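You operate a simulated robot arm through the tools that you are given. There is no shell and no other tool.

The job below is to be done with a simulated robot arm. You get a single attempt, and the scene is never put back.

Task
Pile some things up. At the end: the D black-banded pipe from the counter top is on the firebrick pad; the brown electrode box from the counter top is on the demagnetiser top, with the green grease tin from there on top of it and the silver orange-banded pipe on top of that; the A black-banded pipe from the counter top is on the demagnetiser top; whatever was shut is shut again. Leave all else as you found it, and nothing knocked over. Set down upright: black-banded pipe.

The check looks at the end state, three seconds after you hand in, the way a careful person would. Anything else that was tipped, shoved, dropped, spilled or broken makes it a failure.

Robot
A 6-joint arm with a two-finger gripper, fixed in place. Base frame: the origin is on the floor under the middle of its stand, x ahead of it, y to its left, z up; the work surface is at about z = 900. Readings come in mm, degrees, newtons and seconds.
It reaches about 1572 mm from its shoulder. Its first joint turns from -166.0 to 166.0 degrees. Payload 2.45 kg.
The TCP is the grasp point between the finger pads, 20 mm short of the fingertips. In the tool frame z runs along the fingers and y along their closing line. The gripper opens to 140 mm; its body begins 168 mm behind the TCP.
Orientation is told as [roll, pitch, yaw] about the base's x, y, z axes, in that order, counted from this pose: with the fingers straight down and closing along the base's y, the tool's x points along the base's -x, its y along +y and its z along -z.

Tools
- The arm moves only by the tool send_rows. Its argument "moves" is a list of rows, each a list of 6 numbers: the shift along the base's x, y, z in mm, then the turn, a rotation vector about the base's x, y, z in degrees. In form: [[tx, ty, tz, ax, ay, az], ...]. A call has 1 to 20 rows; each row is the pose to reach, as a shift and turn from the pose commanded when the call began. "fingers" is the gripper command, from -1 (shut) to 1 (fully open), values between in proportion, set as the call begins (left out, the last holds). A row lasts 0.2 s, in which the tool goes at most 50 mm and 8.6 degrees; a call with a longer step from one row to the next is refused whole, and so is a gripper value outside its range. A pose out of reach is approached as far as the arm can. The call stops where the force on the tool passes 40 N (or 10 N more than at its start, if that is more) or the arm is blocked; 0.2 s more then pass. Each finger travels about 45 mm/s and halts on what it meets, pressing with about 45 N; the grip force reading is that of the motor and also rises with nothing between the fingers. The clock runs only during rows and for 0.2 s after the last one: add rows that repeat a pose to give the fingers time. It gives the time, the measured TCP pose, the force on the tool (base axes), the opening and the grip force at its end, in the units of the frame above (readings bear some noise), with the torque about the TCP (base axes, N m) and any sound that the robot's microphone picked up, and new pictures: "pictures" is both (left out), scene, wrist or none.
- Cameras (640 x 400 px; columns grow to the right, rows downward): "scene" is fixed at [405, -649.7, 1492.7]; the picture's right is [0.81, -0.59, 0.00], its down [-0.43, -0.60, -0.67] and it looks along [0.40, 0.55, -0.74] (base axes); focal length 214 px, centre (320, 200). "wrist" rides on the gripper at [78, 11, -209] in the tool frame; the picture's right is [-0.14, 0.99, 0.00], its down [-0.92, -0.13, -0.37] and it looks along [-0.36, -0.05, 0.93] (tool axes); focal length 280 px, centre (320, 200).
- point_at(camera, pixels): for up to 12 pixels [column, row] of the newest picture of that camera ("zoom" is the newest enlarged one), the place [x, y, z] in the base frame of the surface seen there, good to about 3 mm, but the place of the scene camera against the robot may be out by one fixed shift of up to 12 mm in any direction. No time passes.
- close_up(camera, box): a new picture of the part [left, top, right, bottom] of that camera's present view, enlarged. No time passes.
- hand_in(): hands the job in; it is judged then, once.

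Leave the gripper open and the arm clear of the work at the hand-in unless told otherwise.

The tools are called as name(argument=value, ...) on one line, values as JSON. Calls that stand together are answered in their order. send_rows: Moves the arm, as the interface text tells. Its arguments: {"type":"object","properties":{"moves":{"type":"array"},"fingers":{"type":"number"},"pictures":{"type":"string","enum":["both","scene","wrist","none"]}},"required":["moves"]} The other tools are called the same way: point_at (camera, pixels) gives the place of the surface under pixels of a picture; close_up (camera, box) takes an enlarged picture of a part of a camera's view; hand_in () hands the job in.

At the start:

```text
clock: 0.0
position: [743.7, -259.8, 1283.9]
tool_rot: [-0.2, -0.1, -0.1]
force: [0.0, -0.4, 0.4]
moment: [-0.01, 0.02, 0.01]
opening: 140.3
gripper_force: 0.2
```

scene: 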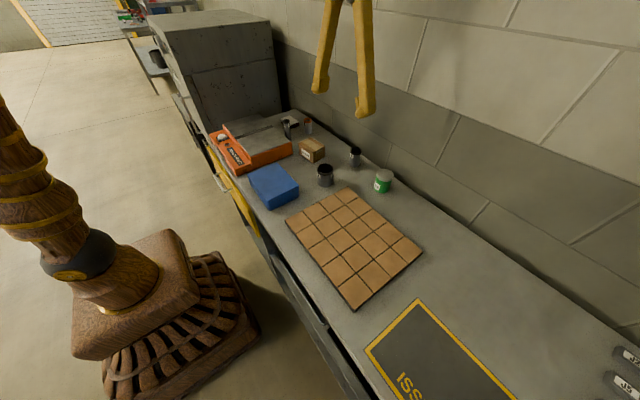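
wrist: 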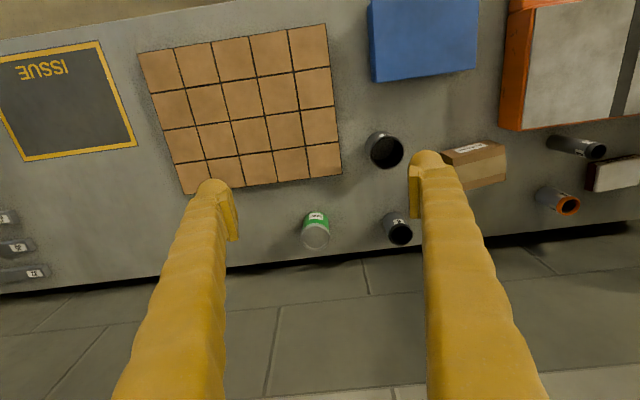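

I see a counter with the firebrick pad, a blue box, an orange machine (the demagnetiser probably), a brown box, dark pipes, a green tin and an orange-banded pipe. I'll take enlarged pictures of the areas to identify labels.

close_up(camera="scene", box=[190, 90, 430, 240])

close_up(camera="wrist", box=[340, 0, 640, 260])

close_up(camera="wrist", box=[0, 0, 360, 300])

```text
2.67 times, centred on (310, 165) of scene
```

zoom: 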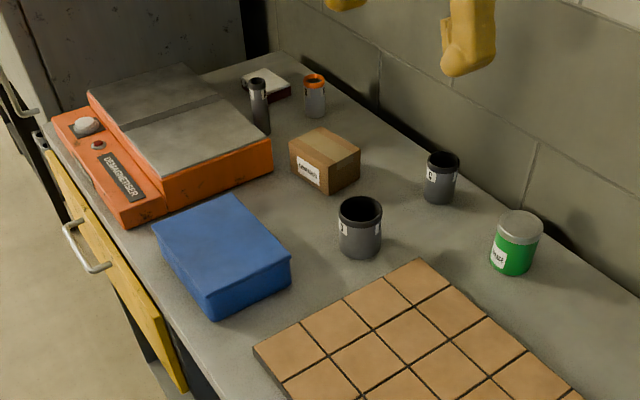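

```text
1.54 times, centred on (490, 130) of wrist
```

zoom: 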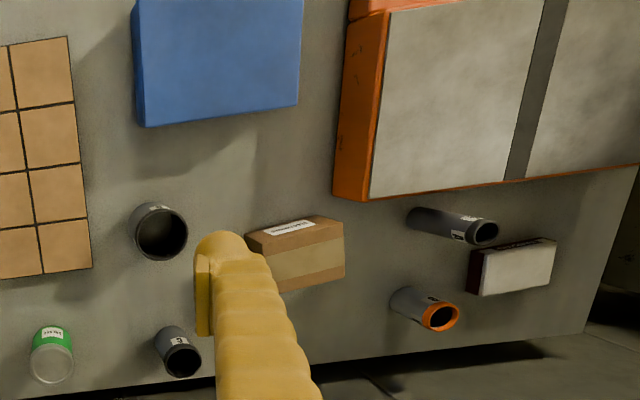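

```text
1.33 times, centred on (180, 150) of wrist
```

zoom: 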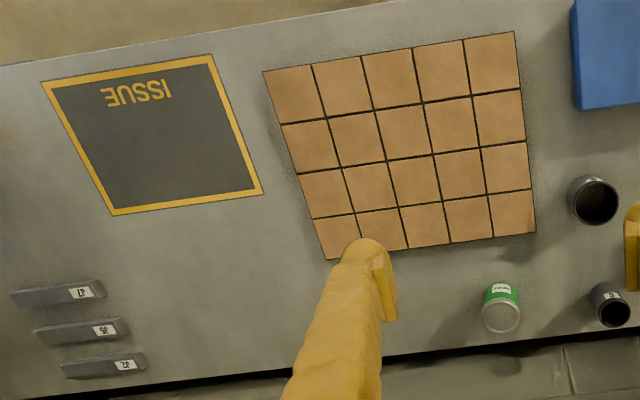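

I need to read pipe labels. Taking tighter enlargements of each pipe.

close_up(camera="scene", box=[310, 140, 370, 190])

close_up(camera="scene", box=[270, 105, 330, 165])

close_up(camera="wrist", box=[360, 120, 430, 250])

close_up(camera="wrist", box=[520, 120, 640, 220])

close_up(camera="scene", box=[100, 0, 220, 90])

```text
8.00 times, centred on (340, 165) of scene
```

zoom: 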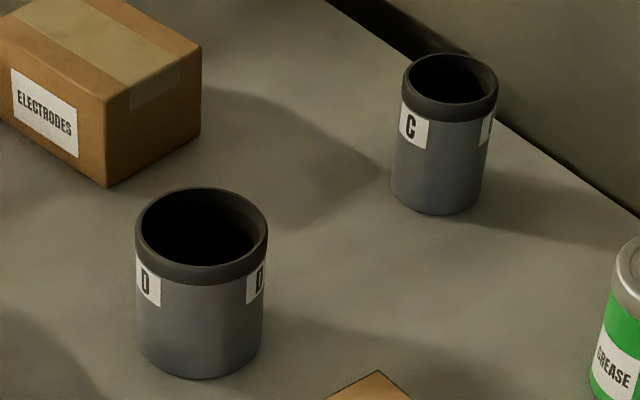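

```text
6.67 times, centred on (300, 135) of scene
```

zoom: 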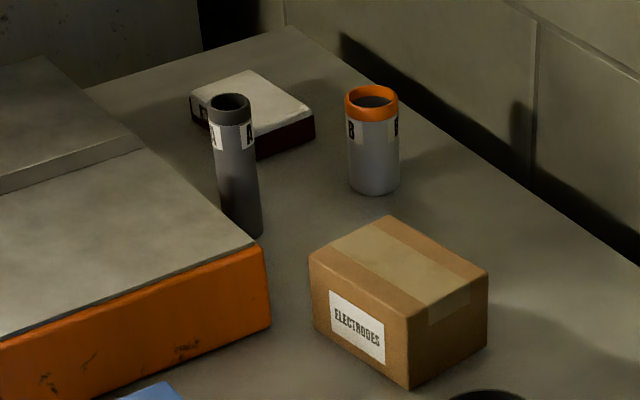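

```text
3.08 times, centred on (395, 185) of wrist
```

zoom: 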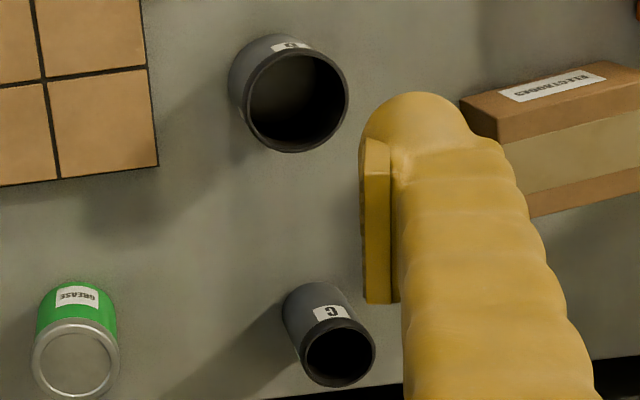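

```text
4.00 times, centred on (580, 170) of wrist
```

zoom: 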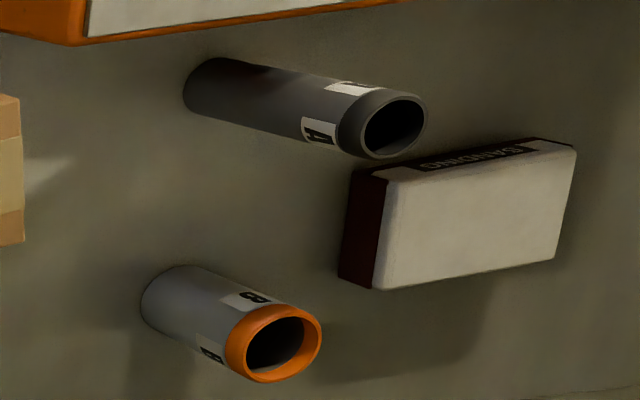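

```text
4.44 times, centred on (160, 45) of scene
```

zoom: 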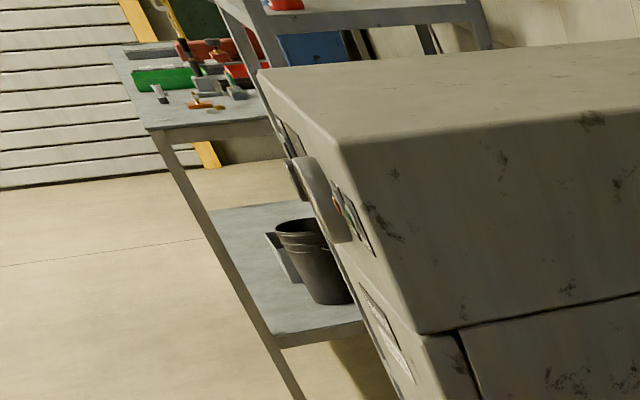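

Labels: D is the large pipe by the blue box, C by the wall (not to be touched), A the tall thin one beside the demagnetiser, B the silver orange-banded. Now measuring positions with both cameras.

point_at(camera="wrist", pixels=[[138, 52], [326, 24], [342, 173], [185, 193], [370, 81], [478, 68], [502, 128], [316, 240], [316, 217], [443, 165], [445, 187], [505, 145]])

point_at(camera="scene", pixels=[[286, 219], [348, 188], [424, 251], [354, 310], [250, 173], [279, 164], [298, 186], [384, 174], [298, 143], [311, 139], [325, 151], [315, 146]])

```text
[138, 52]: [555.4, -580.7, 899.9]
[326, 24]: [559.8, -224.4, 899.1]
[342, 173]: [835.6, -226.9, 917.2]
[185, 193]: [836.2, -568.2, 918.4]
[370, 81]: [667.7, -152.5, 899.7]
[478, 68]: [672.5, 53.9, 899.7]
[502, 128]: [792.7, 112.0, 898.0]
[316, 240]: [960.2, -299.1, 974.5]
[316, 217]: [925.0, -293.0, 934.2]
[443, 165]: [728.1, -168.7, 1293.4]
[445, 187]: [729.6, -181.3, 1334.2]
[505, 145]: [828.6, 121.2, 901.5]
```

```text
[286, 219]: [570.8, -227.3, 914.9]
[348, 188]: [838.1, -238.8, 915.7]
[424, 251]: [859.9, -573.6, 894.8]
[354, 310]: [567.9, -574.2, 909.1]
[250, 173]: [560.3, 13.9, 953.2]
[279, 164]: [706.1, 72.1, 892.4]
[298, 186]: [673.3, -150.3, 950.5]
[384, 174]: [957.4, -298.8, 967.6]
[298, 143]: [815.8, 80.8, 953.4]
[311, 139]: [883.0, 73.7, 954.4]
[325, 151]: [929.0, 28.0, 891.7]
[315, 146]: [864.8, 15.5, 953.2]
```

Scene camera seems a few mm low in z. Measuring the objects' detail in the wrist view via zoom.

close_up(camera="wrist", box=[360, 120, 430, 170])

close_up(camera="scene", box=[300, 155, 350, 195])

```text
8.00 times, centred on (395, 145) of wrist
```

zoom: 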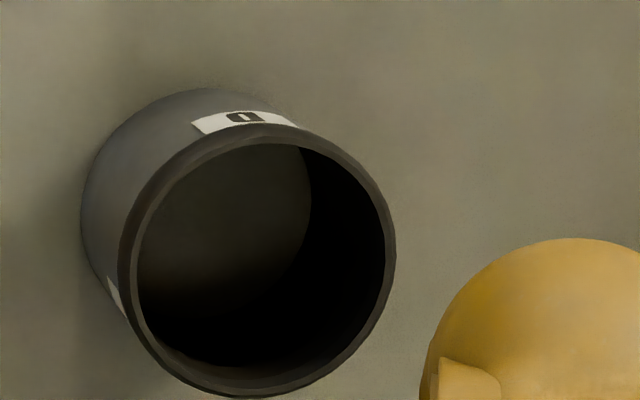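

```text
10.00 times, centred on (325, 175) of scene
```

zoom: 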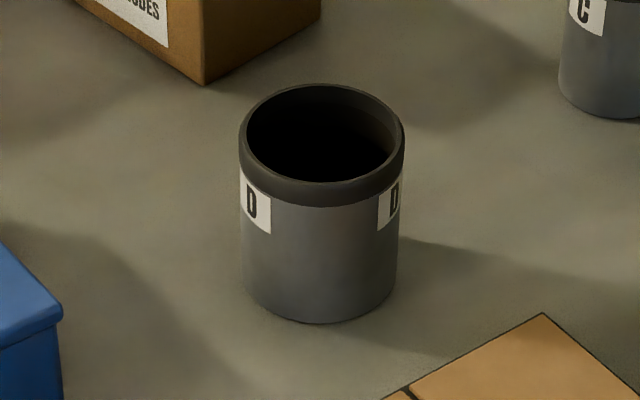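

I'll measure the D pipe rim with wrist-picture fractional pixels derived from the zoom, plus the scene zoom rim.

point_at(camera="wrist", pixels=[[371.8, 153], [388, 136.9], [403.7, 151.5], [386, 168.6], [361, 150], [381, 131.5], [376, 130]])

point_at(camera="zoom", pixels=[[243, 140], [400, 140], [322, 89], [322, 182], [322, 315], [322, 330], [250, 290]])

```text
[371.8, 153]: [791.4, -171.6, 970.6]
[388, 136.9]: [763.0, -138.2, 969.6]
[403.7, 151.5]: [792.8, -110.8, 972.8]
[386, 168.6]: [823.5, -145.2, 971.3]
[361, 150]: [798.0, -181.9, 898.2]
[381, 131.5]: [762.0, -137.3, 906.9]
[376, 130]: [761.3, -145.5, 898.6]
```

```text
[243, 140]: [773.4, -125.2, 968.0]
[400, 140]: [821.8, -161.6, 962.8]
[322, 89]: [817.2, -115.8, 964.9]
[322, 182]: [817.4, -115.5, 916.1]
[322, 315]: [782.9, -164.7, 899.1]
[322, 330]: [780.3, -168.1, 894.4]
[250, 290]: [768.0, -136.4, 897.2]
```

D pipe: centre ≈ (793, −141), about 61 mm wide, top z≈971. Next I move the arm up and left over the demagnetiser side for a wrist look, with no contact.

send_rows(moves=[[-10, 45, 0, 0, 0, 0], [-20, 90, 0, 0, 0, 0], [-30, 135, 0, 0, 0, 0], [-40, 180, 0, 0, 0, 0], [-50, 225, 0, 0, 0, 0], [-60, 270, 0, 0, 0, 0], [-70, 310, 0, 0, 0, 0], [-70, 310, 0, 0, 0, 0]], pictures="both")

```text
clock: 1.8
position: [673.9, 51.2, 1283.6]
tool_rot: [-0.1, -0.1, 0.0]
force: [0.0, 0.3, 0.0]
moment: [0.04, -0.04, 0.02]
opening: 140.0
gripper_force: 0.0
```

scene: 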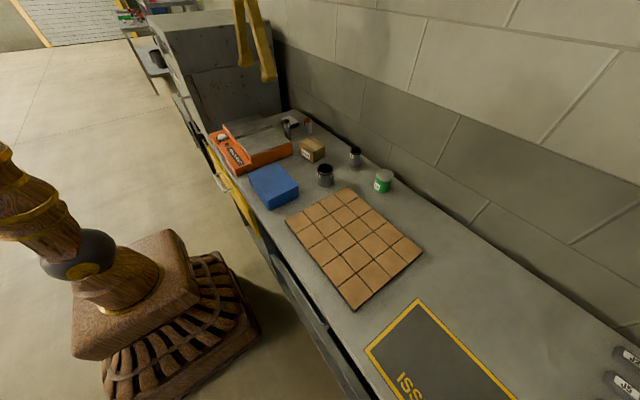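
wrist: 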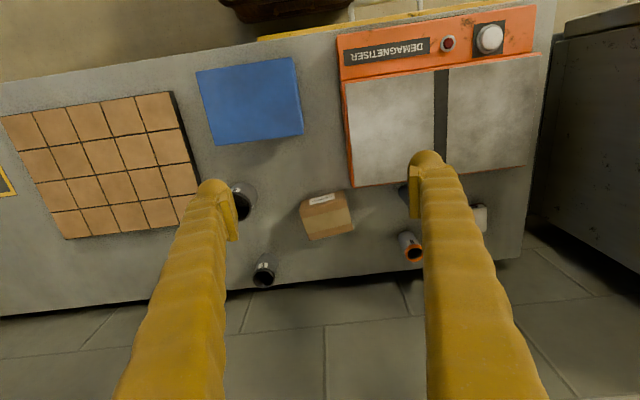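

Now a closer look at the demagnetiser top and objects near it.

close_up(camera="wrist", box=[280, 170, 440, 270])

close_up(camera="wrist", box=[320, 0, 580, 200])

point_at(camera="wrist", pixels=[[348, 85], [433, 75], [438, 150], [354, 182], [451, 70], [535, 58], [529, 162], [470, 165], [440, 100], [439, 130], [345, 60], [531, 30]])

```text
4.00 times, centred on (360, 220) of wrist
```

zoom: 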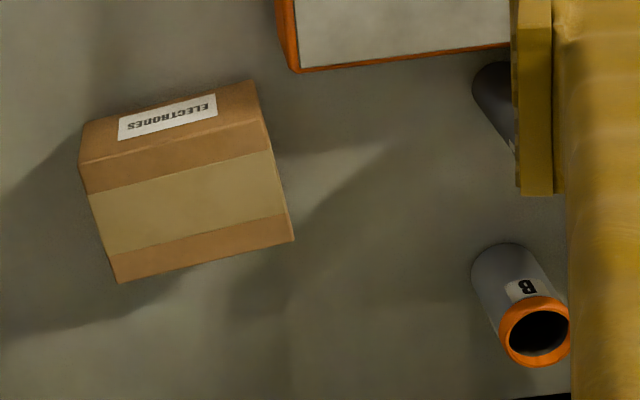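

```text
2.00 times, centred on (450, 100) of wrist
```

zoom: 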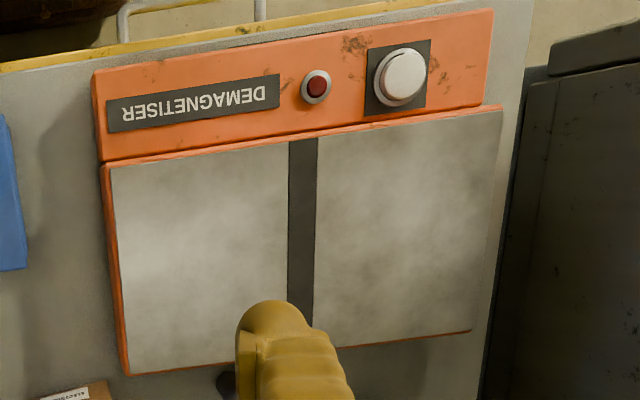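

```text
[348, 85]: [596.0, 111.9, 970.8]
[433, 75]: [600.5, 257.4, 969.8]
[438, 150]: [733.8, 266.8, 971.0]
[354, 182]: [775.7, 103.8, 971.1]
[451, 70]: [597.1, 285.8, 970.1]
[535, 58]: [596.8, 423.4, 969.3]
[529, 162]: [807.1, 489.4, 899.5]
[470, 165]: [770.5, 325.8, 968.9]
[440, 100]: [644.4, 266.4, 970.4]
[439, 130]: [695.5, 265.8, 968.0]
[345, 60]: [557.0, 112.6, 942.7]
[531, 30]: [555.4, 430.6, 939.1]
```

The demagnetiser top is flat at z≈970, x 594–779, y 105–427. Now measuring the box top corners, B pipe rim, and sanding block in this wrist view.

point_at(camera="wrist", pixels=[[301.5, 211.5], [344.5, 201], [352, 229], [310, 239.5], [301, 202], [342, 191], [405.8, 251], [414, 245], [422, 252], [415, 260.5], [330, 220], [402, 240]])

point_at(camera="scene", pixels=[[299, 141.5], [309, 137], [325, 147], [312, 153], [287.5, 119.5], [308, 122]])

```text
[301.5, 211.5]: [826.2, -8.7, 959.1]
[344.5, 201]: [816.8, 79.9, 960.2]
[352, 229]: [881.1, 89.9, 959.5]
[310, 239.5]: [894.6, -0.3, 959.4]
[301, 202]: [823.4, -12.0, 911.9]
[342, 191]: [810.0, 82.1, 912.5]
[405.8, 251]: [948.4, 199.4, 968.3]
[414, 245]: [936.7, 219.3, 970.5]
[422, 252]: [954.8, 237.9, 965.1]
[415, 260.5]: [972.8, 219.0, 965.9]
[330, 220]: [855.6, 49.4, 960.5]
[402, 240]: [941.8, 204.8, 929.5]
```

```text
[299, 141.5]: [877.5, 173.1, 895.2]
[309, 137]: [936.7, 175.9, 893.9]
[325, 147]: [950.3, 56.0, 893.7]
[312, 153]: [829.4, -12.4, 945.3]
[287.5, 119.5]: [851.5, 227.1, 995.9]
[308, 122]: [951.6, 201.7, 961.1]
```

Box: centre ≈ (855, 40), about 92×68×60 tall, turned ≈7.5° counter-clockwise. Checking the wall and C pipe, sanding block positions.

point_at(camera="wrist", pixels=[[280, 300], [300, 340], [380, 285], [390, 300], [500, 262], [545, 235], [264, 270], [262, 282], [485, 215], [480, 230], [242, 195], [300, 280]])

point_at(camera="scene", pixels=[[400, 160], [420, 120], [360, 120], [500, 160], [290, 130], [291, 121], [376, 182], [391, 182], [383, 190], [357, 151]])

```text
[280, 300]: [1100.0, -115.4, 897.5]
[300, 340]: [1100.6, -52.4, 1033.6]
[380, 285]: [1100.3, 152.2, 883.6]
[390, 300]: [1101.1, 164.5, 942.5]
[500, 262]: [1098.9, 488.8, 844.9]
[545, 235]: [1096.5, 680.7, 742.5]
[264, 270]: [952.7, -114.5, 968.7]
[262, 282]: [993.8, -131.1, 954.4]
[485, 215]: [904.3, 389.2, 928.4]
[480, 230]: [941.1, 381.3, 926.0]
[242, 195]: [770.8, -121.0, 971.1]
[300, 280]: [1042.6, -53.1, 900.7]
```

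```text
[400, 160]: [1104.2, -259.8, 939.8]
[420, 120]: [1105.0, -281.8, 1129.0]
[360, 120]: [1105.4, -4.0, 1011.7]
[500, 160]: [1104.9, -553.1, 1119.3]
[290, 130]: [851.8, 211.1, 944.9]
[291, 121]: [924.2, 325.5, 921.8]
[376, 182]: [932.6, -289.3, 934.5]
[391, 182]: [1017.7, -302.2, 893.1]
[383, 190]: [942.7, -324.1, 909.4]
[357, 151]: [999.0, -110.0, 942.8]
```

The wall is at x=1100 (robot frame), so there's room. First: D pipe. I set the opening to about 100 mm and move above D at (793, −141), z≈1120.

send_rows(moves=[[20, -32, 0, 0, 0, 0], [40, -64, -20, 0, 0, 0], [60, -96, -50, 0, 0, 0], [80, -128, -80, 0, 0, 0], [100, -160, -110, 0, 0, 0], [119, -192, -140, 0, 0, 0], [119, -192, -164, 0, 0, 0], [119, -192, -164, 0, 0, 0]], fingers=0.43, pictures="both")

```text
clock: 3.6
position: [790.1, -141.9, 1121.4]
tool_rot: [-0.1, -0.1, -0.1]
force: [0.3, -0.2, 0.3]
moment: [0.03, 0.03, -0.03]
opening: 100.3
gripper_force: 0.1
```

scene: 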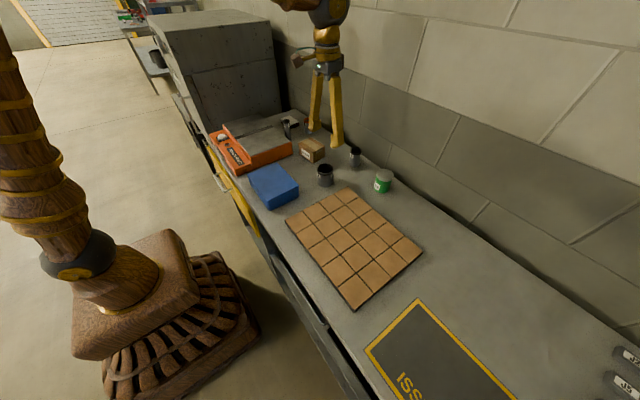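
wrist: 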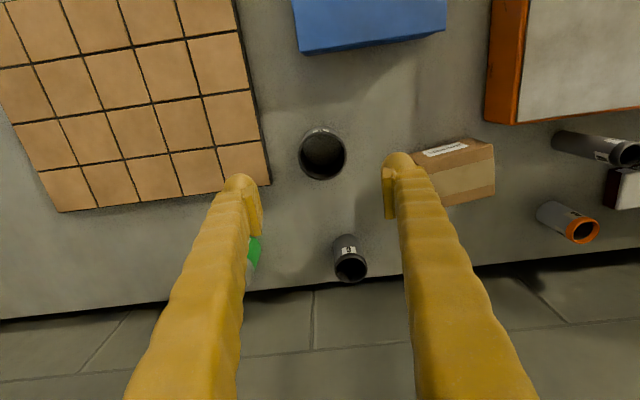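

Above D. Re-measuring D's rim and C, tin, box from this closer view.

point_at(camera="wrist", pixels=[[301, 156], [344, 155], [323, 134], [322, 177], [418, 160], [494, 145], [495, 188], [444, 204], [336, 265], [366, 265], [350, 256], [351, 281]])

close_up(camera="wrist", box=[270, 110, 370, 190])

```text
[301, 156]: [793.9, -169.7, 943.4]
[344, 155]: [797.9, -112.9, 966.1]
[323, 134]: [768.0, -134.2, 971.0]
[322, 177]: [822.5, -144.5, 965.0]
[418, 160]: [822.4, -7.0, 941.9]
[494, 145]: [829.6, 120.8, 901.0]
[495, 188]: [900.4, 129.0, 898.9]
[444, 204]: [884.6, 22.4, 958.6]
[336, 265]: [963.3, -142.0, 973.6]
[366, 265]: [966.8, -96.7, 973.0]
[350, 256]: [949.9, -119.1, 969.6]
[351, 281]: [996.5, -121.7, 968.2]
```

```text
5.00 times, centred on (320, 150) of wrist
```

zoom: 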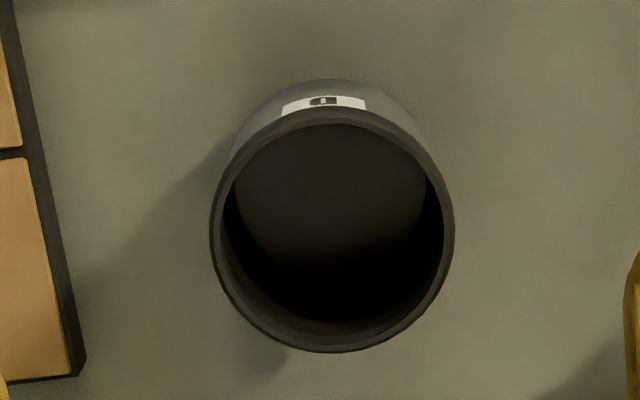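

Measuring the rim on the zoomed picture.

point_at(camera="zoom", pixels=[[215, 238], [450, 234], [333, 116], [335, 347], [250, 155], [420, 315], [250, 312], [420, 155], [334, 200]])

```text
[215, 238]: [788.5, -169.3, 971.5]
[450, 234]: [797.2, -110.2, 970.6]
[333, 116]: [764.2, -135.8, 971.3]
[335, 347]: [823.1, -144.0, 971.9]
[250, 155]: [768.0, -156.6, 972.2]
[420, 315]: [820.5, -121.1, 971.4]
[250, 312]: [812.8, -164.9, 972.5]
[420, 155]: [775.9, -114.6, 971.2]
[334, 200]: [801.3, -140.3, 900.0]
```

D centre ≈ (794, −140). Descending to just above it first.

send_rows(moves=[[1, 1, -40, 0, 0, 0], [2, 2, -80, 0, 0, 0], [2, 2, -115, 0, 0, 0], [2, 2, -115, 0, 0, 0], [2, 2, -115, 0, 0, 0]], pictures="both")

```text
clock: 4.8
position: [793.6, -140.7, 1007.8]
tool_rot: [-0.1, -0.1, 0.0]
force: [0.0, -0.2, -0.2]
moment: [-0.01, 0.02, 0.01]
opening: 100.1
gripper_force: 0.0
```

scene: 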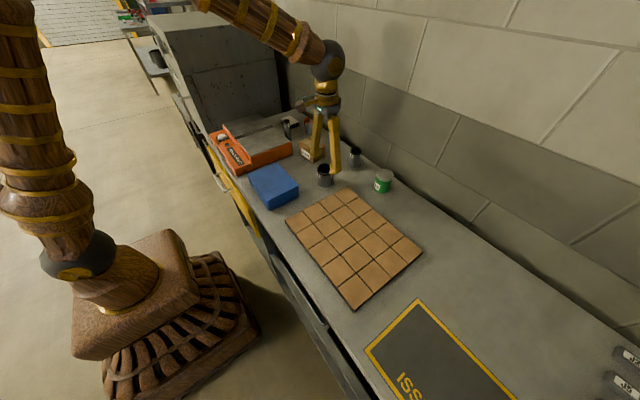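
wrist: 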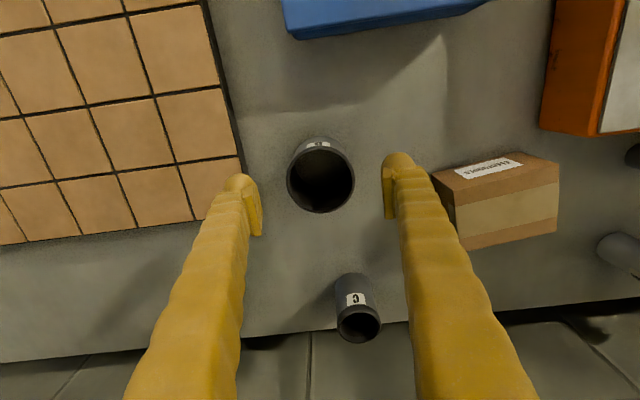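

Aligned; both fingers straddle D, clear of the box and the pad. Descend to z≈942.

send_rows(moves=[[0, 1, -25, 0, 0, 0], [0, 1, -50, 0, 0, 0], [0, 1, -66, 0, 0, 0], [0, 1, -66, 0, 0, 0]], pictures="wrist")

```text
clock: 5.8
position: [795.7, -139.7, 939.8]
tool_rot: [-0.1, -0.1, 0.0]
force: [-0.2, -0.1, -0.8]
moment: [0.02, 0.01, 0.02]
opening: 100.2
gripper_force: 0.2
```

wrist: 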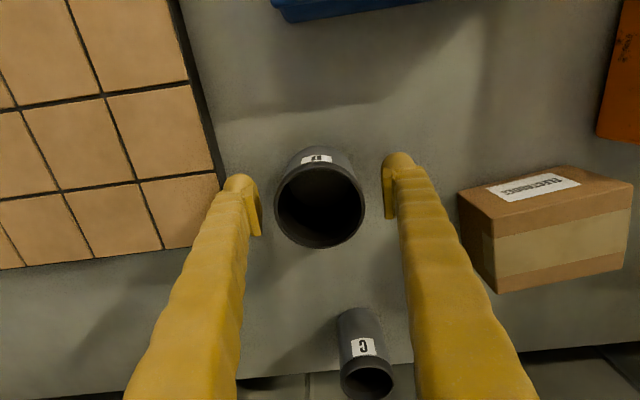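

Closing the fingers on D.

send_rows(moves=[[0, 0, 0, 0, 0, 0], [0, 0, 0, 0, 0, 0], [0, 0, 0, 0, 0, 0], [0, 0, 0, 0, 0, 0], [0, 0, 0, 0, 0, 0]], fingers=-1, pictures="wrist")

```text
clock: 7.0
position: [796.4, -139.2, 940.3]
tool_rot: [-0.1, -0.1, 0.0]
force: [0.7, -0.2, 0.1]
moment: [0.02, -0.01, 0.05]
opening: 69.3
gripper_force: 45.1
```

wrist: 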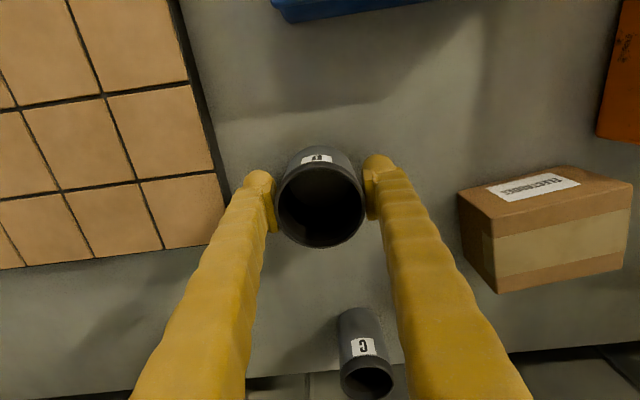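

Opening reads 69 with 45 N; the pipe measured ≈61. I'll hold a bit longer to see whether it's settled.

send_rows(moves=[[0, 0, 0, 0, 0, 0], [0, 0, 0, 0, 0, 0], [0, 0, 0, 0, 0, 0]], pictures="wrist")

close_up(camera="wrist", box=[240, 130, 400, 260])

```text
clock: 7.8
position: [796.0, -138.8, 940.6]
tool_rot: [0.0, -0.2, 0.0]
force: [0.4, 1.3, 0.0]
moment: [0.0, -0.04, 0.04]
opening: 69.0
gripper_force: 44.8
```

wrist: 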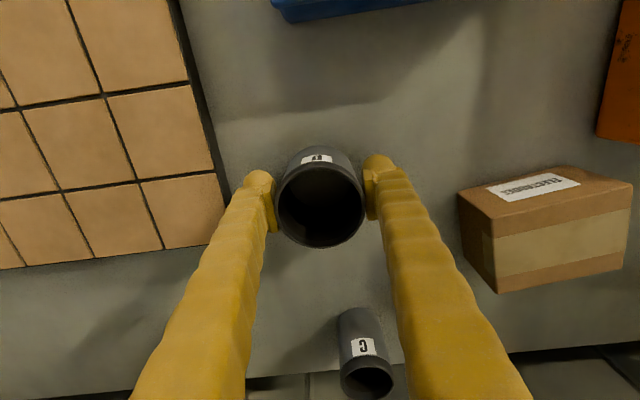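

```text
3.08 times, centred on (320, 195) of wrist
```

zoom: 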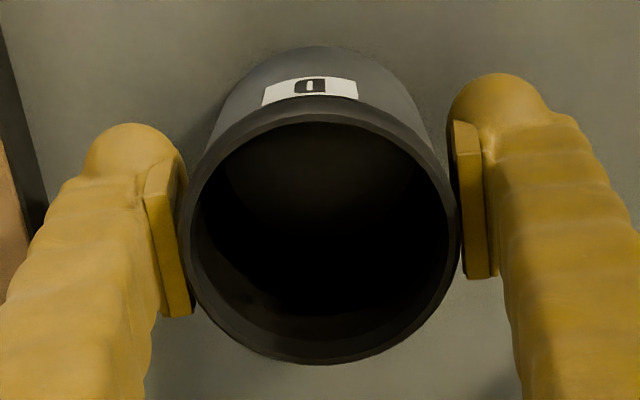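

Pads touch both sides of the rim. Lift slightly and check the load.

send_rows(moves=[[0, 0, 5, 0, 0, 0], [0, 0, 10, 0, 0, 0], [0, 0, 20, 0, 0, 0], [0, 0, 20, 0, 0, 0]], pictures="both")

```text
clock: 8.8
position: [795.5, -141.4, 959.1]
tool_rot: [0.0, -0.1, -0.1]
force: [0.1, 0.3, -2.0]
moment: [0.02, 0.02, -0.05]
opening: 69.2
gripper_force: 44.7
```

scene: 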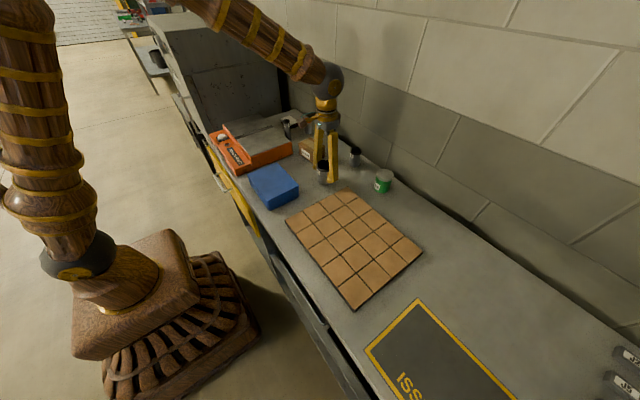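
wrist: 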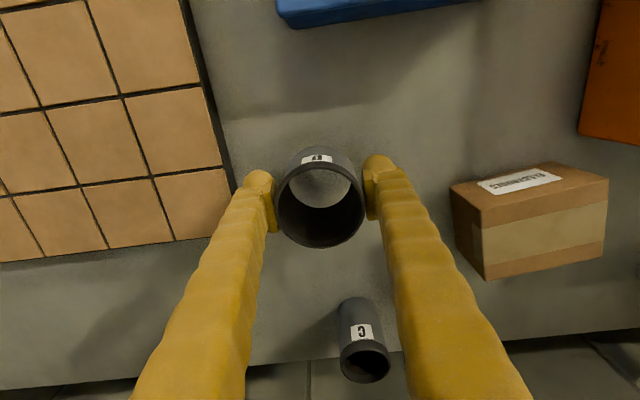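

D is held (≈2 N). Carry it up, over to the pad tile centre at (731, −330).

send_rows(moves=[[0, 0, 40, 0, 0, 0], [0, 0, 70, 0, 0, 0], [-15, -45, 70, 0, 0, 0], [-30, -90, 70, 0, 0, 0], [-45, -135, 70, 0, 0, 0], [-60, -175, 70, 0, 0, 0], [-65, -189, 50, 0, 0, 0], [-65, -189, 30, 0, 0, 0], [-65, -189, 20, 0, 0, 0], [-65, -189, 20, 0, 0, 0]], pictures="both")

```text
clock: 11.0
position: [729.4, -329.3, 979.1]
tool_rot: [-0.1, -0.1, 0.0]
force: [-0.1, 0.6, -2.1]
moment: [0.01, 0.0, 0.01]
opening: 69.3
gripper_force: 44.8
```

scene: 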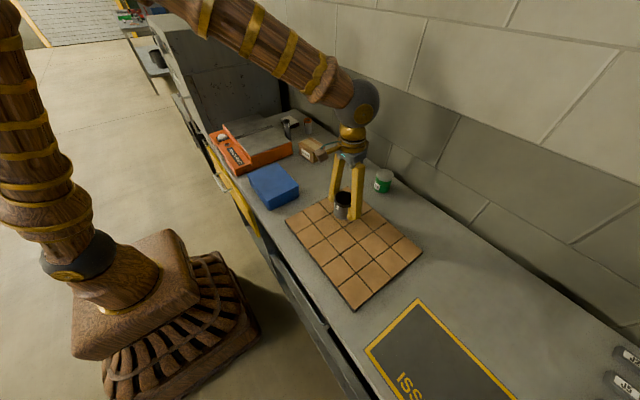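
wrist: 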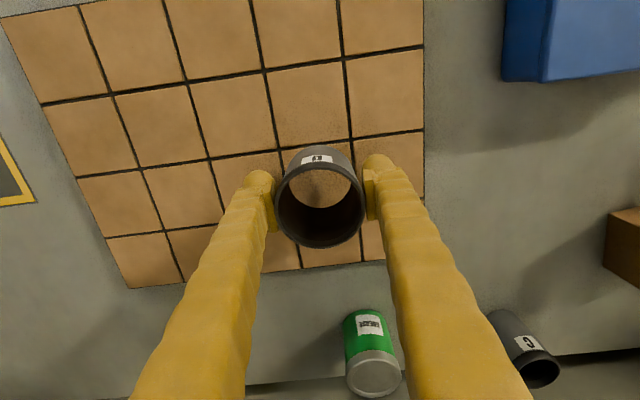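

Lowering slowly toward contact (expected at TCP z≈958).

send_rows(moves=[[0, 0, -8, 0, 0, 0], [0, 0, -15, 0, 0, 0], [0, 0, -19, 0, 0, 0], [0, 0, -19, 0, 0, 0]], pictures="none")

```text
clock: 12.0
position: [728.9, -328.4, 960.8]
tool_rot: [-0.2, -0.1, 0.1]
force: [0.0, 0.3, -2.7]
moment: [0.0, 0.02, -0.02]
opening: 69.3
gripper_force: 44.5
```

Not yet in contact (z≈960.8, force still just the weight). Lowering further in 1 mm steps.

send_rows(moves=[[0, 0, -1, 0, 0, 0], [0, 0, -2, 0, 0, 0], [0, 0, -2, 0, 0, 0]], pictures="none")

```text
clock: 12.8
position: [729.8, -327.7, 960.0]
tool_rot: [-0.1, -0.2, 0.0]
force: [-10.4, -1.6, 33.9]
moment: [0.03, -0.24, 0.18]
opening: 69.4
gripper_force: 44.6
```

Contact made (34 N up). Ease off 1.0 mm then open to about 100 mm.

send_rows(moves=[[0, 0, 0.8, 0, 0, 0], [0, 0, 0.8, 0, 0, 0]], pictures="none")

```text
clock: 13.4
position: [730.8, -329.2, 960.4]
tool_rot: [-0.1, -0.1, 0.0]
force: [0.9, 1.8, 32.3]
moment: [-0.04, -0.32, 0.22]
opening: 69.4
gripper_force: 45.4
```

Still 32 N of contact; ease off a little more.

send_rows(moves=[[0, 0, 0.7, 0, 0, 0], [0, 0, 0.7, 0, 0, 0]], pictures="wrist")

```text
clock: 14.0
position: [729.5, -327.7, 959.3]
tool_rot: [0.0, -0.1, 0.0]
force: [5.7, 1.9, 10.5]
moment: [-0.06, -0.53, 0.08]
opening: 69.4
gripper_force: 44.9
```

wrist: 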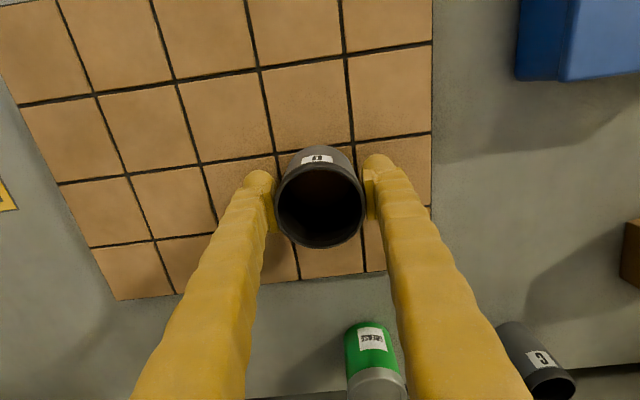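

Light contact. Opening the fingers.

send_rows(moves=[[0, 0, 0, 0, 0, 0], [0, 0, 0, 0, 0, 0], [0, 0, 0, 0, 0, 0], [0, 0, 0, 0, 0, 0]], fingers=0.5, pictures="both")

```text
clock: 15.0
position: [730.1, -327.9, 959.9]
tool_rot: [-0.2, -0.1, 0.1]
force: [-0.5, -0.1, -0.4]
moment: [0.01, -0.03, 0.03]
opening: 105.1
gripper_force: 0.2
```

scene: 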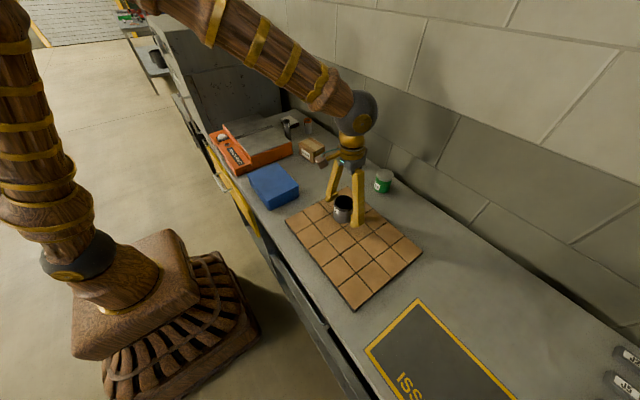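
wrist: 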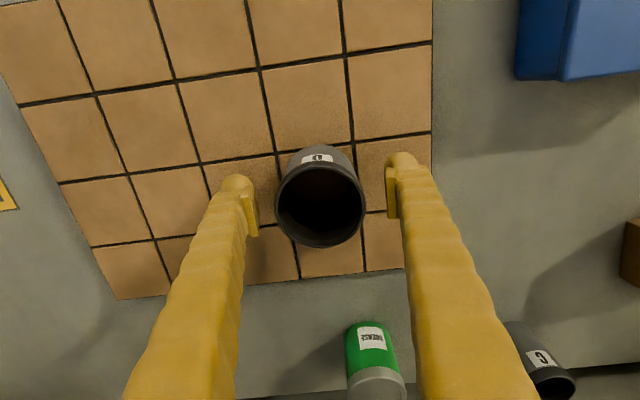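

D is standing on the pad. Raise straight up, clear of it, and measure tin from here.

send_rows(moves=[[0, 0, 30, 0, 0, 0], [0, 0, 70, 0, 0, 0], [0, 0, 115, 0, 0, 0], [0, 0, 160, 0, 0, 0], [0, 0, 190, 0, 0, 0], [0, 0, 190, 0, 0, 0]], pictures="both")

```text
clock: 16.4
position: [731.4, -329.2, 1149.7]
tool_rot: [-0.1, 0.1, 0.0]
force: [-0.3, -0.8, -0.1]
moment: [-0.01, -0.01, -0.05]
opening: 104.9
gripper_force: 0.1
```

scene: 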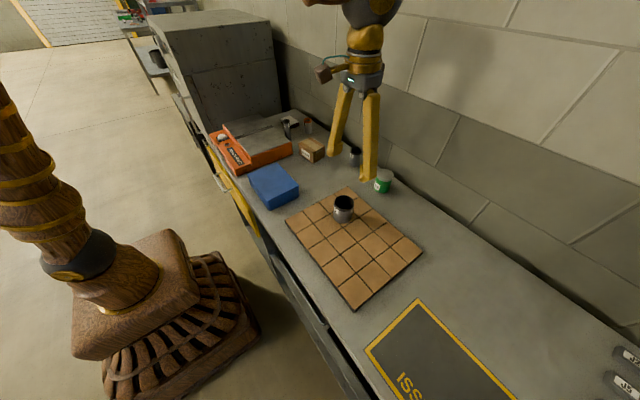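
wrist: 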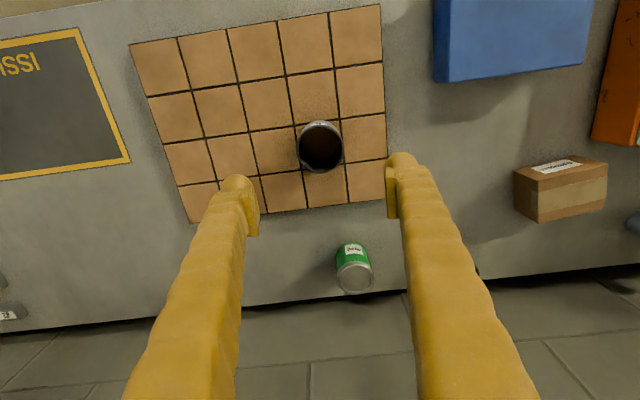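

D stands well. Close view of the tin to measure its lid.

close_up(camera="wrist", box=[310, 220, 410, 310])

close_up(camera="scene", box=[320, 180, 370, 225])

```text
4.44 times, centred on (360, 265) of wrist
```

zoom: 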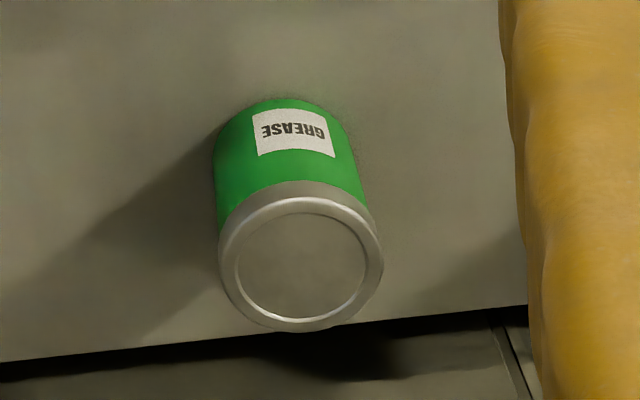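

```text
8.89 times, centred on (345, 202) of scene
```

zoom: 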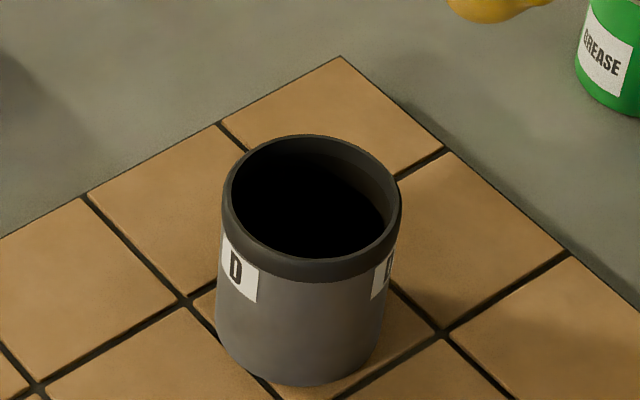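

Measuring the tin lid in the wrist picture.

point_at(camera="wrist", pixels=[[338.5, 278.5], [373, 279], [355.5, 266.3], [356, 292.8], [355.5, 279.6], [343, 269], [368, 270], [345, 288], [368, 289], [350, 244], [340, 265]])

```text
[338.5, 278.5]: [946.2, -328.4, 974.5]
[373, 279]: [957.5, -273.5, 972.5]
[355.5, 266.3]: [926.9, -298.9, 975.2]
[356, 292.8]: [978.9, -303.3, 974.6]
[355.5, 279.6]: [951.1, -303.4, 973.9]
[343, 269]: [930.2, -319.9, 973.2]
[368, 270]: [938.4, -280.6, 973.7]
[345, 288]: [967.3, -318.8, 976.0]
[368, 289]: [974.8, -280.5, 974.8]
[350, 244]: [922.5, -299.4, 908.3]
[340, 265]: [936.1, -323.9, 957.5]
```

Tin centre ≈ (952, −301), ≈56 mm wide, top z≈974. Next: the electrode box. Moving to above the box with fingers opening fully.

send_rows(moves=[[10, 45, 0, 0, 0, 0], [20, 90, 0, 0, 0, 0], [35, 135, 0, 0, 0, 0], [50, 180, 0, 0, 0, 0], [65, 225, 0, 0, 0, 0], [80, 270, 0, 0, 0, 0], [95, 315, 0, 0, 0, 0], [110, 350, 0, 0, 0, 0], [122, 369, 0, 0, 0, 0], [122, 369, 0, 0, 0, 0], [122, 369, 0, 0, 0, 0]], fingers=1, pictures="both")

```text
clock: 18.8
position: [851.9, 43.1, 1150.8]
tool_rot: [0.0, -0.2, -0.1]
force: [-0.3, 0.3, 0.8]
moment: [0.01, 0.02, 0.0]
opening: 140.2
gripper_force: 0.0
```

scene: 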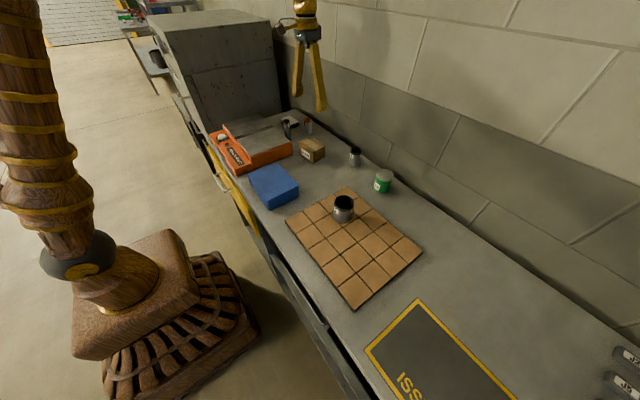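
wrist: 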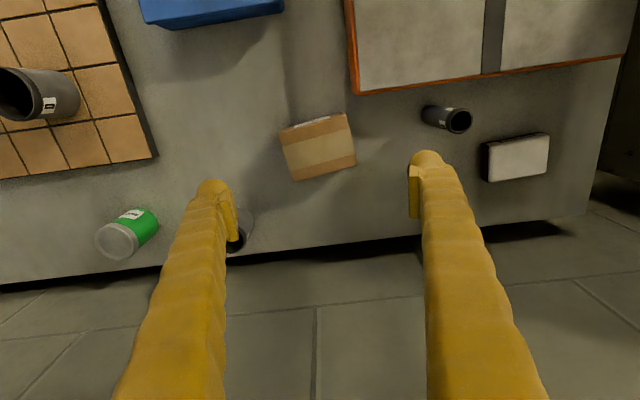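

Good view. Enlarging the box and nearby objects for accurate corners.

close_up(camera="wrist", box=[260, 100, 376, 190])

close_up(camera="wrist", box=[410, 80, 560, 190])

```text
4.44 times, centred on (318, 145) of wrist
```

zoom: 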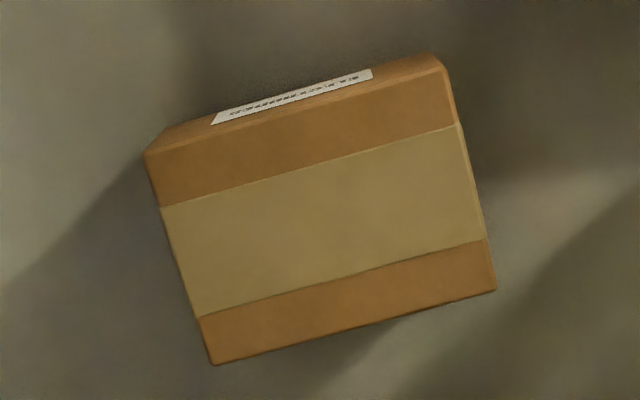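

```text
3.64 times, centred on (485, 135) of wrist
```

zoom: 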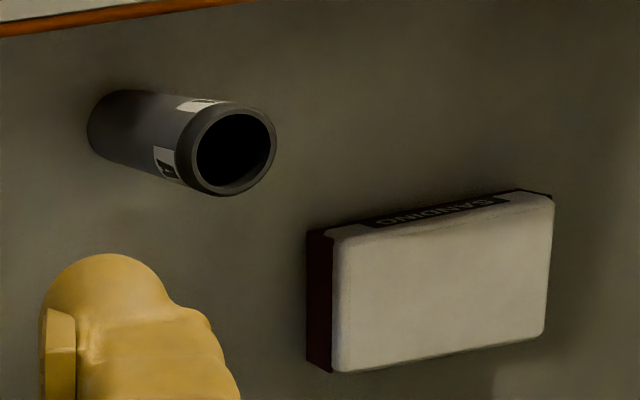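

point_at(camera="wrist", pixels=[[280.8, 136], [343.8, 117.2], [356, 164], [295, 180.3], [318, 150], [446.7, 121.2], [471.9, 120.2], [459.7, 109.2], [458.6, 132.5], [489.5, 146], [489.5, 181], [547, 136]])

point_at(camera="wrist", pixels=[[423, 115], [428, 105.5], [482, 150], [483, 180], [430, 122]])

```text
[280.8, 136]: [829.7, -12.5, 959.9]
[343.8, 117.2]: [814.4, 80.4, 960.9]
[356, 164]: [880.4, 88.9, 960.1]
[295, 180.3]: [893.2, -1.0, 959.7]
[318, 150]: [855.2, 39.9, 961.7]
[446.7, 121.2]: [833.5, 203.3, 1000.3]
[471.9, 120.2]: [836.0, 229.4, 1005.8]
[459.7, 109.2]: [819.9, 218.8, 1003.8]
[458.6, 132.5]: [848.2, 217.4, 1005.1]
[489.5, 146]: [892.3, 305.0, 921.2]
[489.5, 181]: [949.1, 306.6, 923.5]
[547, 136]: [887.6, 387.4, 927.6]
```

```text
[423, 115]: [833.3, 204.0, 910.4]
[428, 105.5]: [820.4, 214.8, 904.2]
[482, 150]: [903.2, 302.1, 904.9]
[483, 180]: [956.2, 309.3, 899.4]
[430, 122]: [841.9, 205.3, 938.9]
```

Box centre ≈ (854, 39), turned ≈8.5°. Pipe A centre ≈ (834.5, 217.5), ≈30 mm wide, 105 tall. Turn the tool 8.5° and come down to just over the box.

send_rows(moves=[[1, -2, -30, 0, 0, 4.2], [2, -3.5, -70, 0, 0, 8.4], [2, -3.5, -110, 0, 0, 8.4], [2, -3.5, -145, 0, 0, 8.4], [2, -3.5, -145, 0, 0, 8.4], [2, -3.5, -145, 0, 0, 8.4]], pictures="both")

```text
clock: 20.2
position: [853.2, 38.2, 1006.8]
tool_rot: [0.0, -0.1, 8.4]
force: [0.0, -0.6, 0.6]
moment: [0.0, 0.01, -0.03]
opening: 139.7
gripper_force: 0.0
```

scene: 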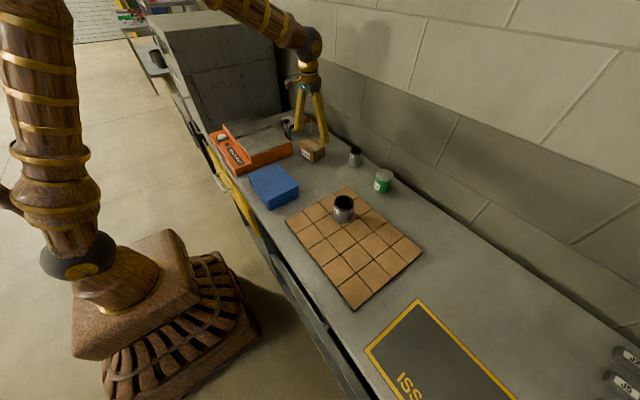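
wrist: 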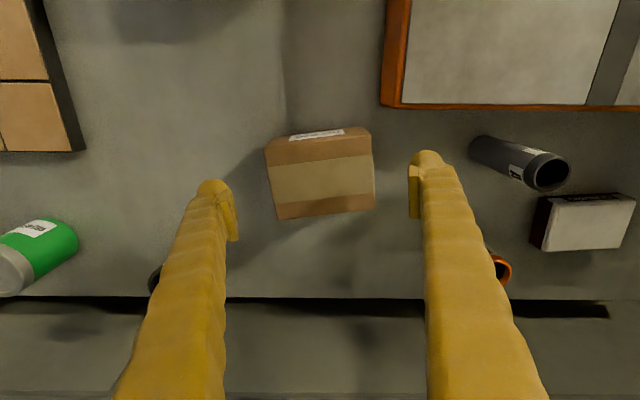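

Fingers straddle the box squarely. Descend to z≈930.

send_rows(moves=[[1, 1, -30, 0, 0, 0], [1, 1, -60, 0, 0, 0], [1, 1, -76, 0, 0, 0], [1, 1, -76, 0, 0, 0]], pictures="wrist")

```text
clock: 21.2
position: [853.3, 37.8, 929.8]
tool_rot: [-0.1, -0.1, 8.3]
force: [0.7, 0.8, 1.0]
moment: [-0.02, 0.03, -0.01]
opening: 139.8
gripper_force: 0.1
```

wrist: 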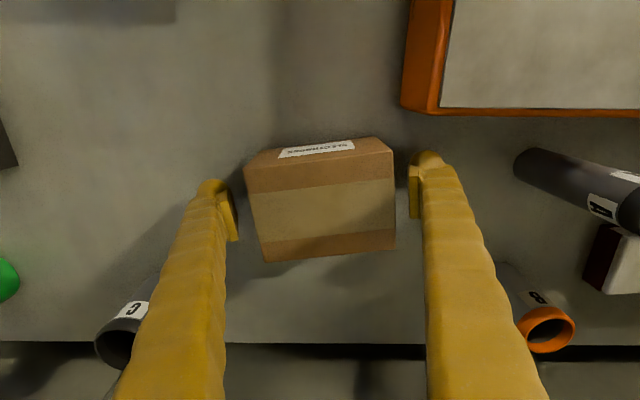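

Clear of C and the rest. Closing on the box.

send_rows(moves=[[0, 0, 0, 0, 0, 0], [0, 0, 0, 0, 0, 0], [0, 0, 0, 0, 0, 0], [0, 0, 0, 0, 0, 0], [0, 0, 0, 0, 0, 0]], fingers=-1, pictures="wrist")

```text
clock: 22.4
position: [854.6, 37.6, 929.4]
tool_rot: [-0.2, 0.0, 8.4]
force: [0.2, -0.3, 2.9]
moment: [-0.01, -0.01, -0.11]
opening: 110.5
gripper_force: 45.0
```

wrist: 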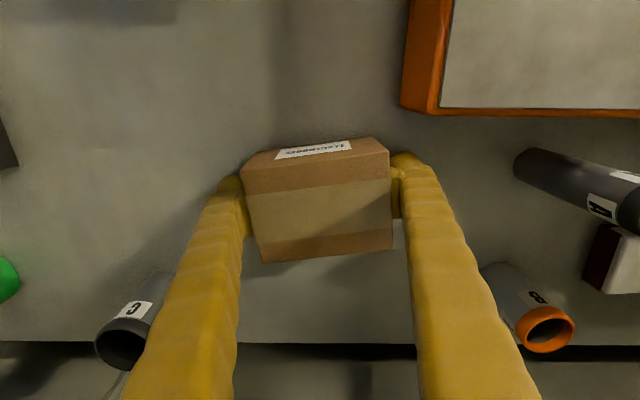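

Gripped. Lifting a bit to check the load.

send_rows(moves=[[0, 0, 5, 0, 0, 0], [0, 0, 12, 0, 0, 0], [0, 0, 25, 0, 0, 0], [0, 0, 25, 0, 0, 0]], pictures="both")

```text
clock: 23.4
position: [854.0, 38.0, 954.4]
tool_rot: [0.0, -0.1, 8.3]
force: [-0.3, 0.7, -2.4]
moment: [0.0, -0.01, 0.01]
opening: 110.5
gripper_force: 44.6
```

scene: 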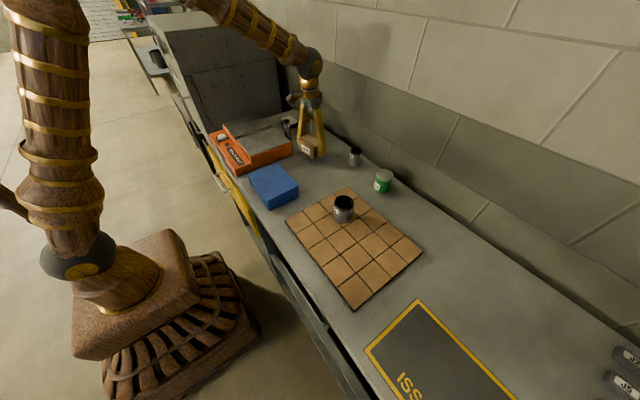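
wrist: 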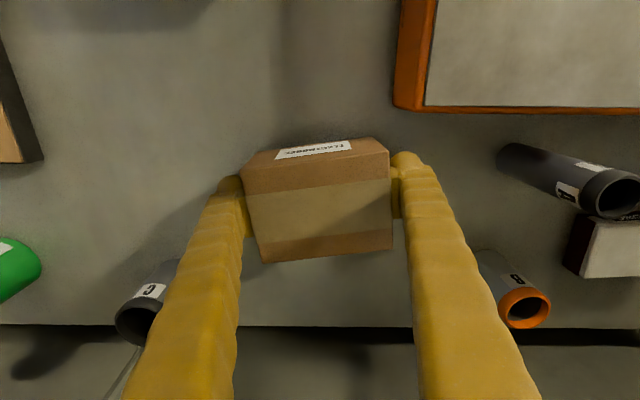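

Held (≈2.4 N). Raising and carrying the box to above the demagnetiser's near plate at (690, 183), turning it square.

send_rows(moves=[[0, 0, 40, 0, 0, 0], [0, 0, 80, 0, 0, 0], [0, 0, 106, 0, 0, -2], [-33, 29, 106, 0, 0, -4], [-66, 58, 106, 0, 0, -6], [-99, 87, 106, 0, 0, -8.4], [-132, 116, 106, 0, 0, -8.4], [-164, 145, 106, 0, 0, -8.4], [-164, 145, 80, 0, 0, -8.4], [-164, 145, 60, 0, 0, -8.4], [-164, 145, 60, 0, 0, -8.4]], pictures="both")

```text
clock: 25.8
position: [690.7, 181.9, 1016.2]
tool_rot: [-0.1, -0.1, 0.0]
force: [-0.7, -0.1, -2.0]
moment: [-0.01, 0.02, 0.0]
opening: 110.4
gripper_force: 44.6
```

scene: 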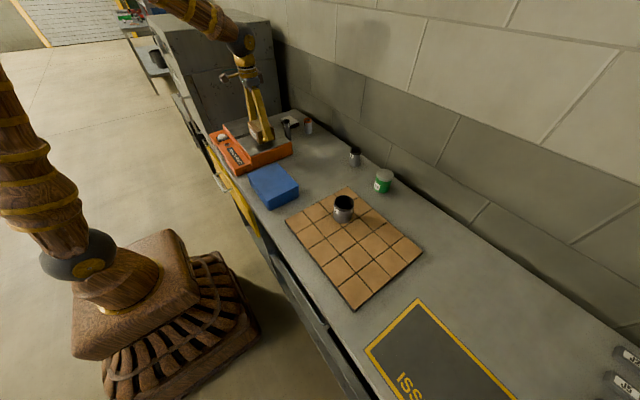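
wrist: 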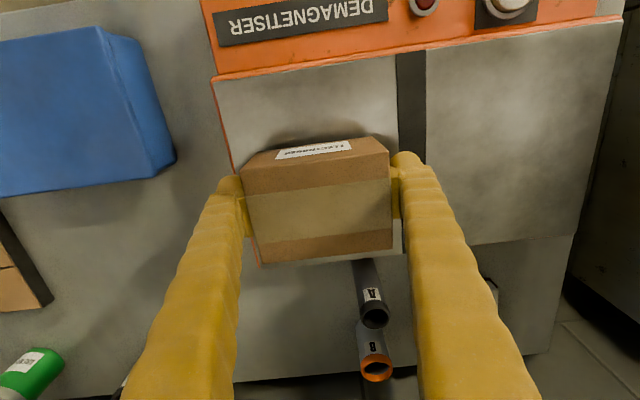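

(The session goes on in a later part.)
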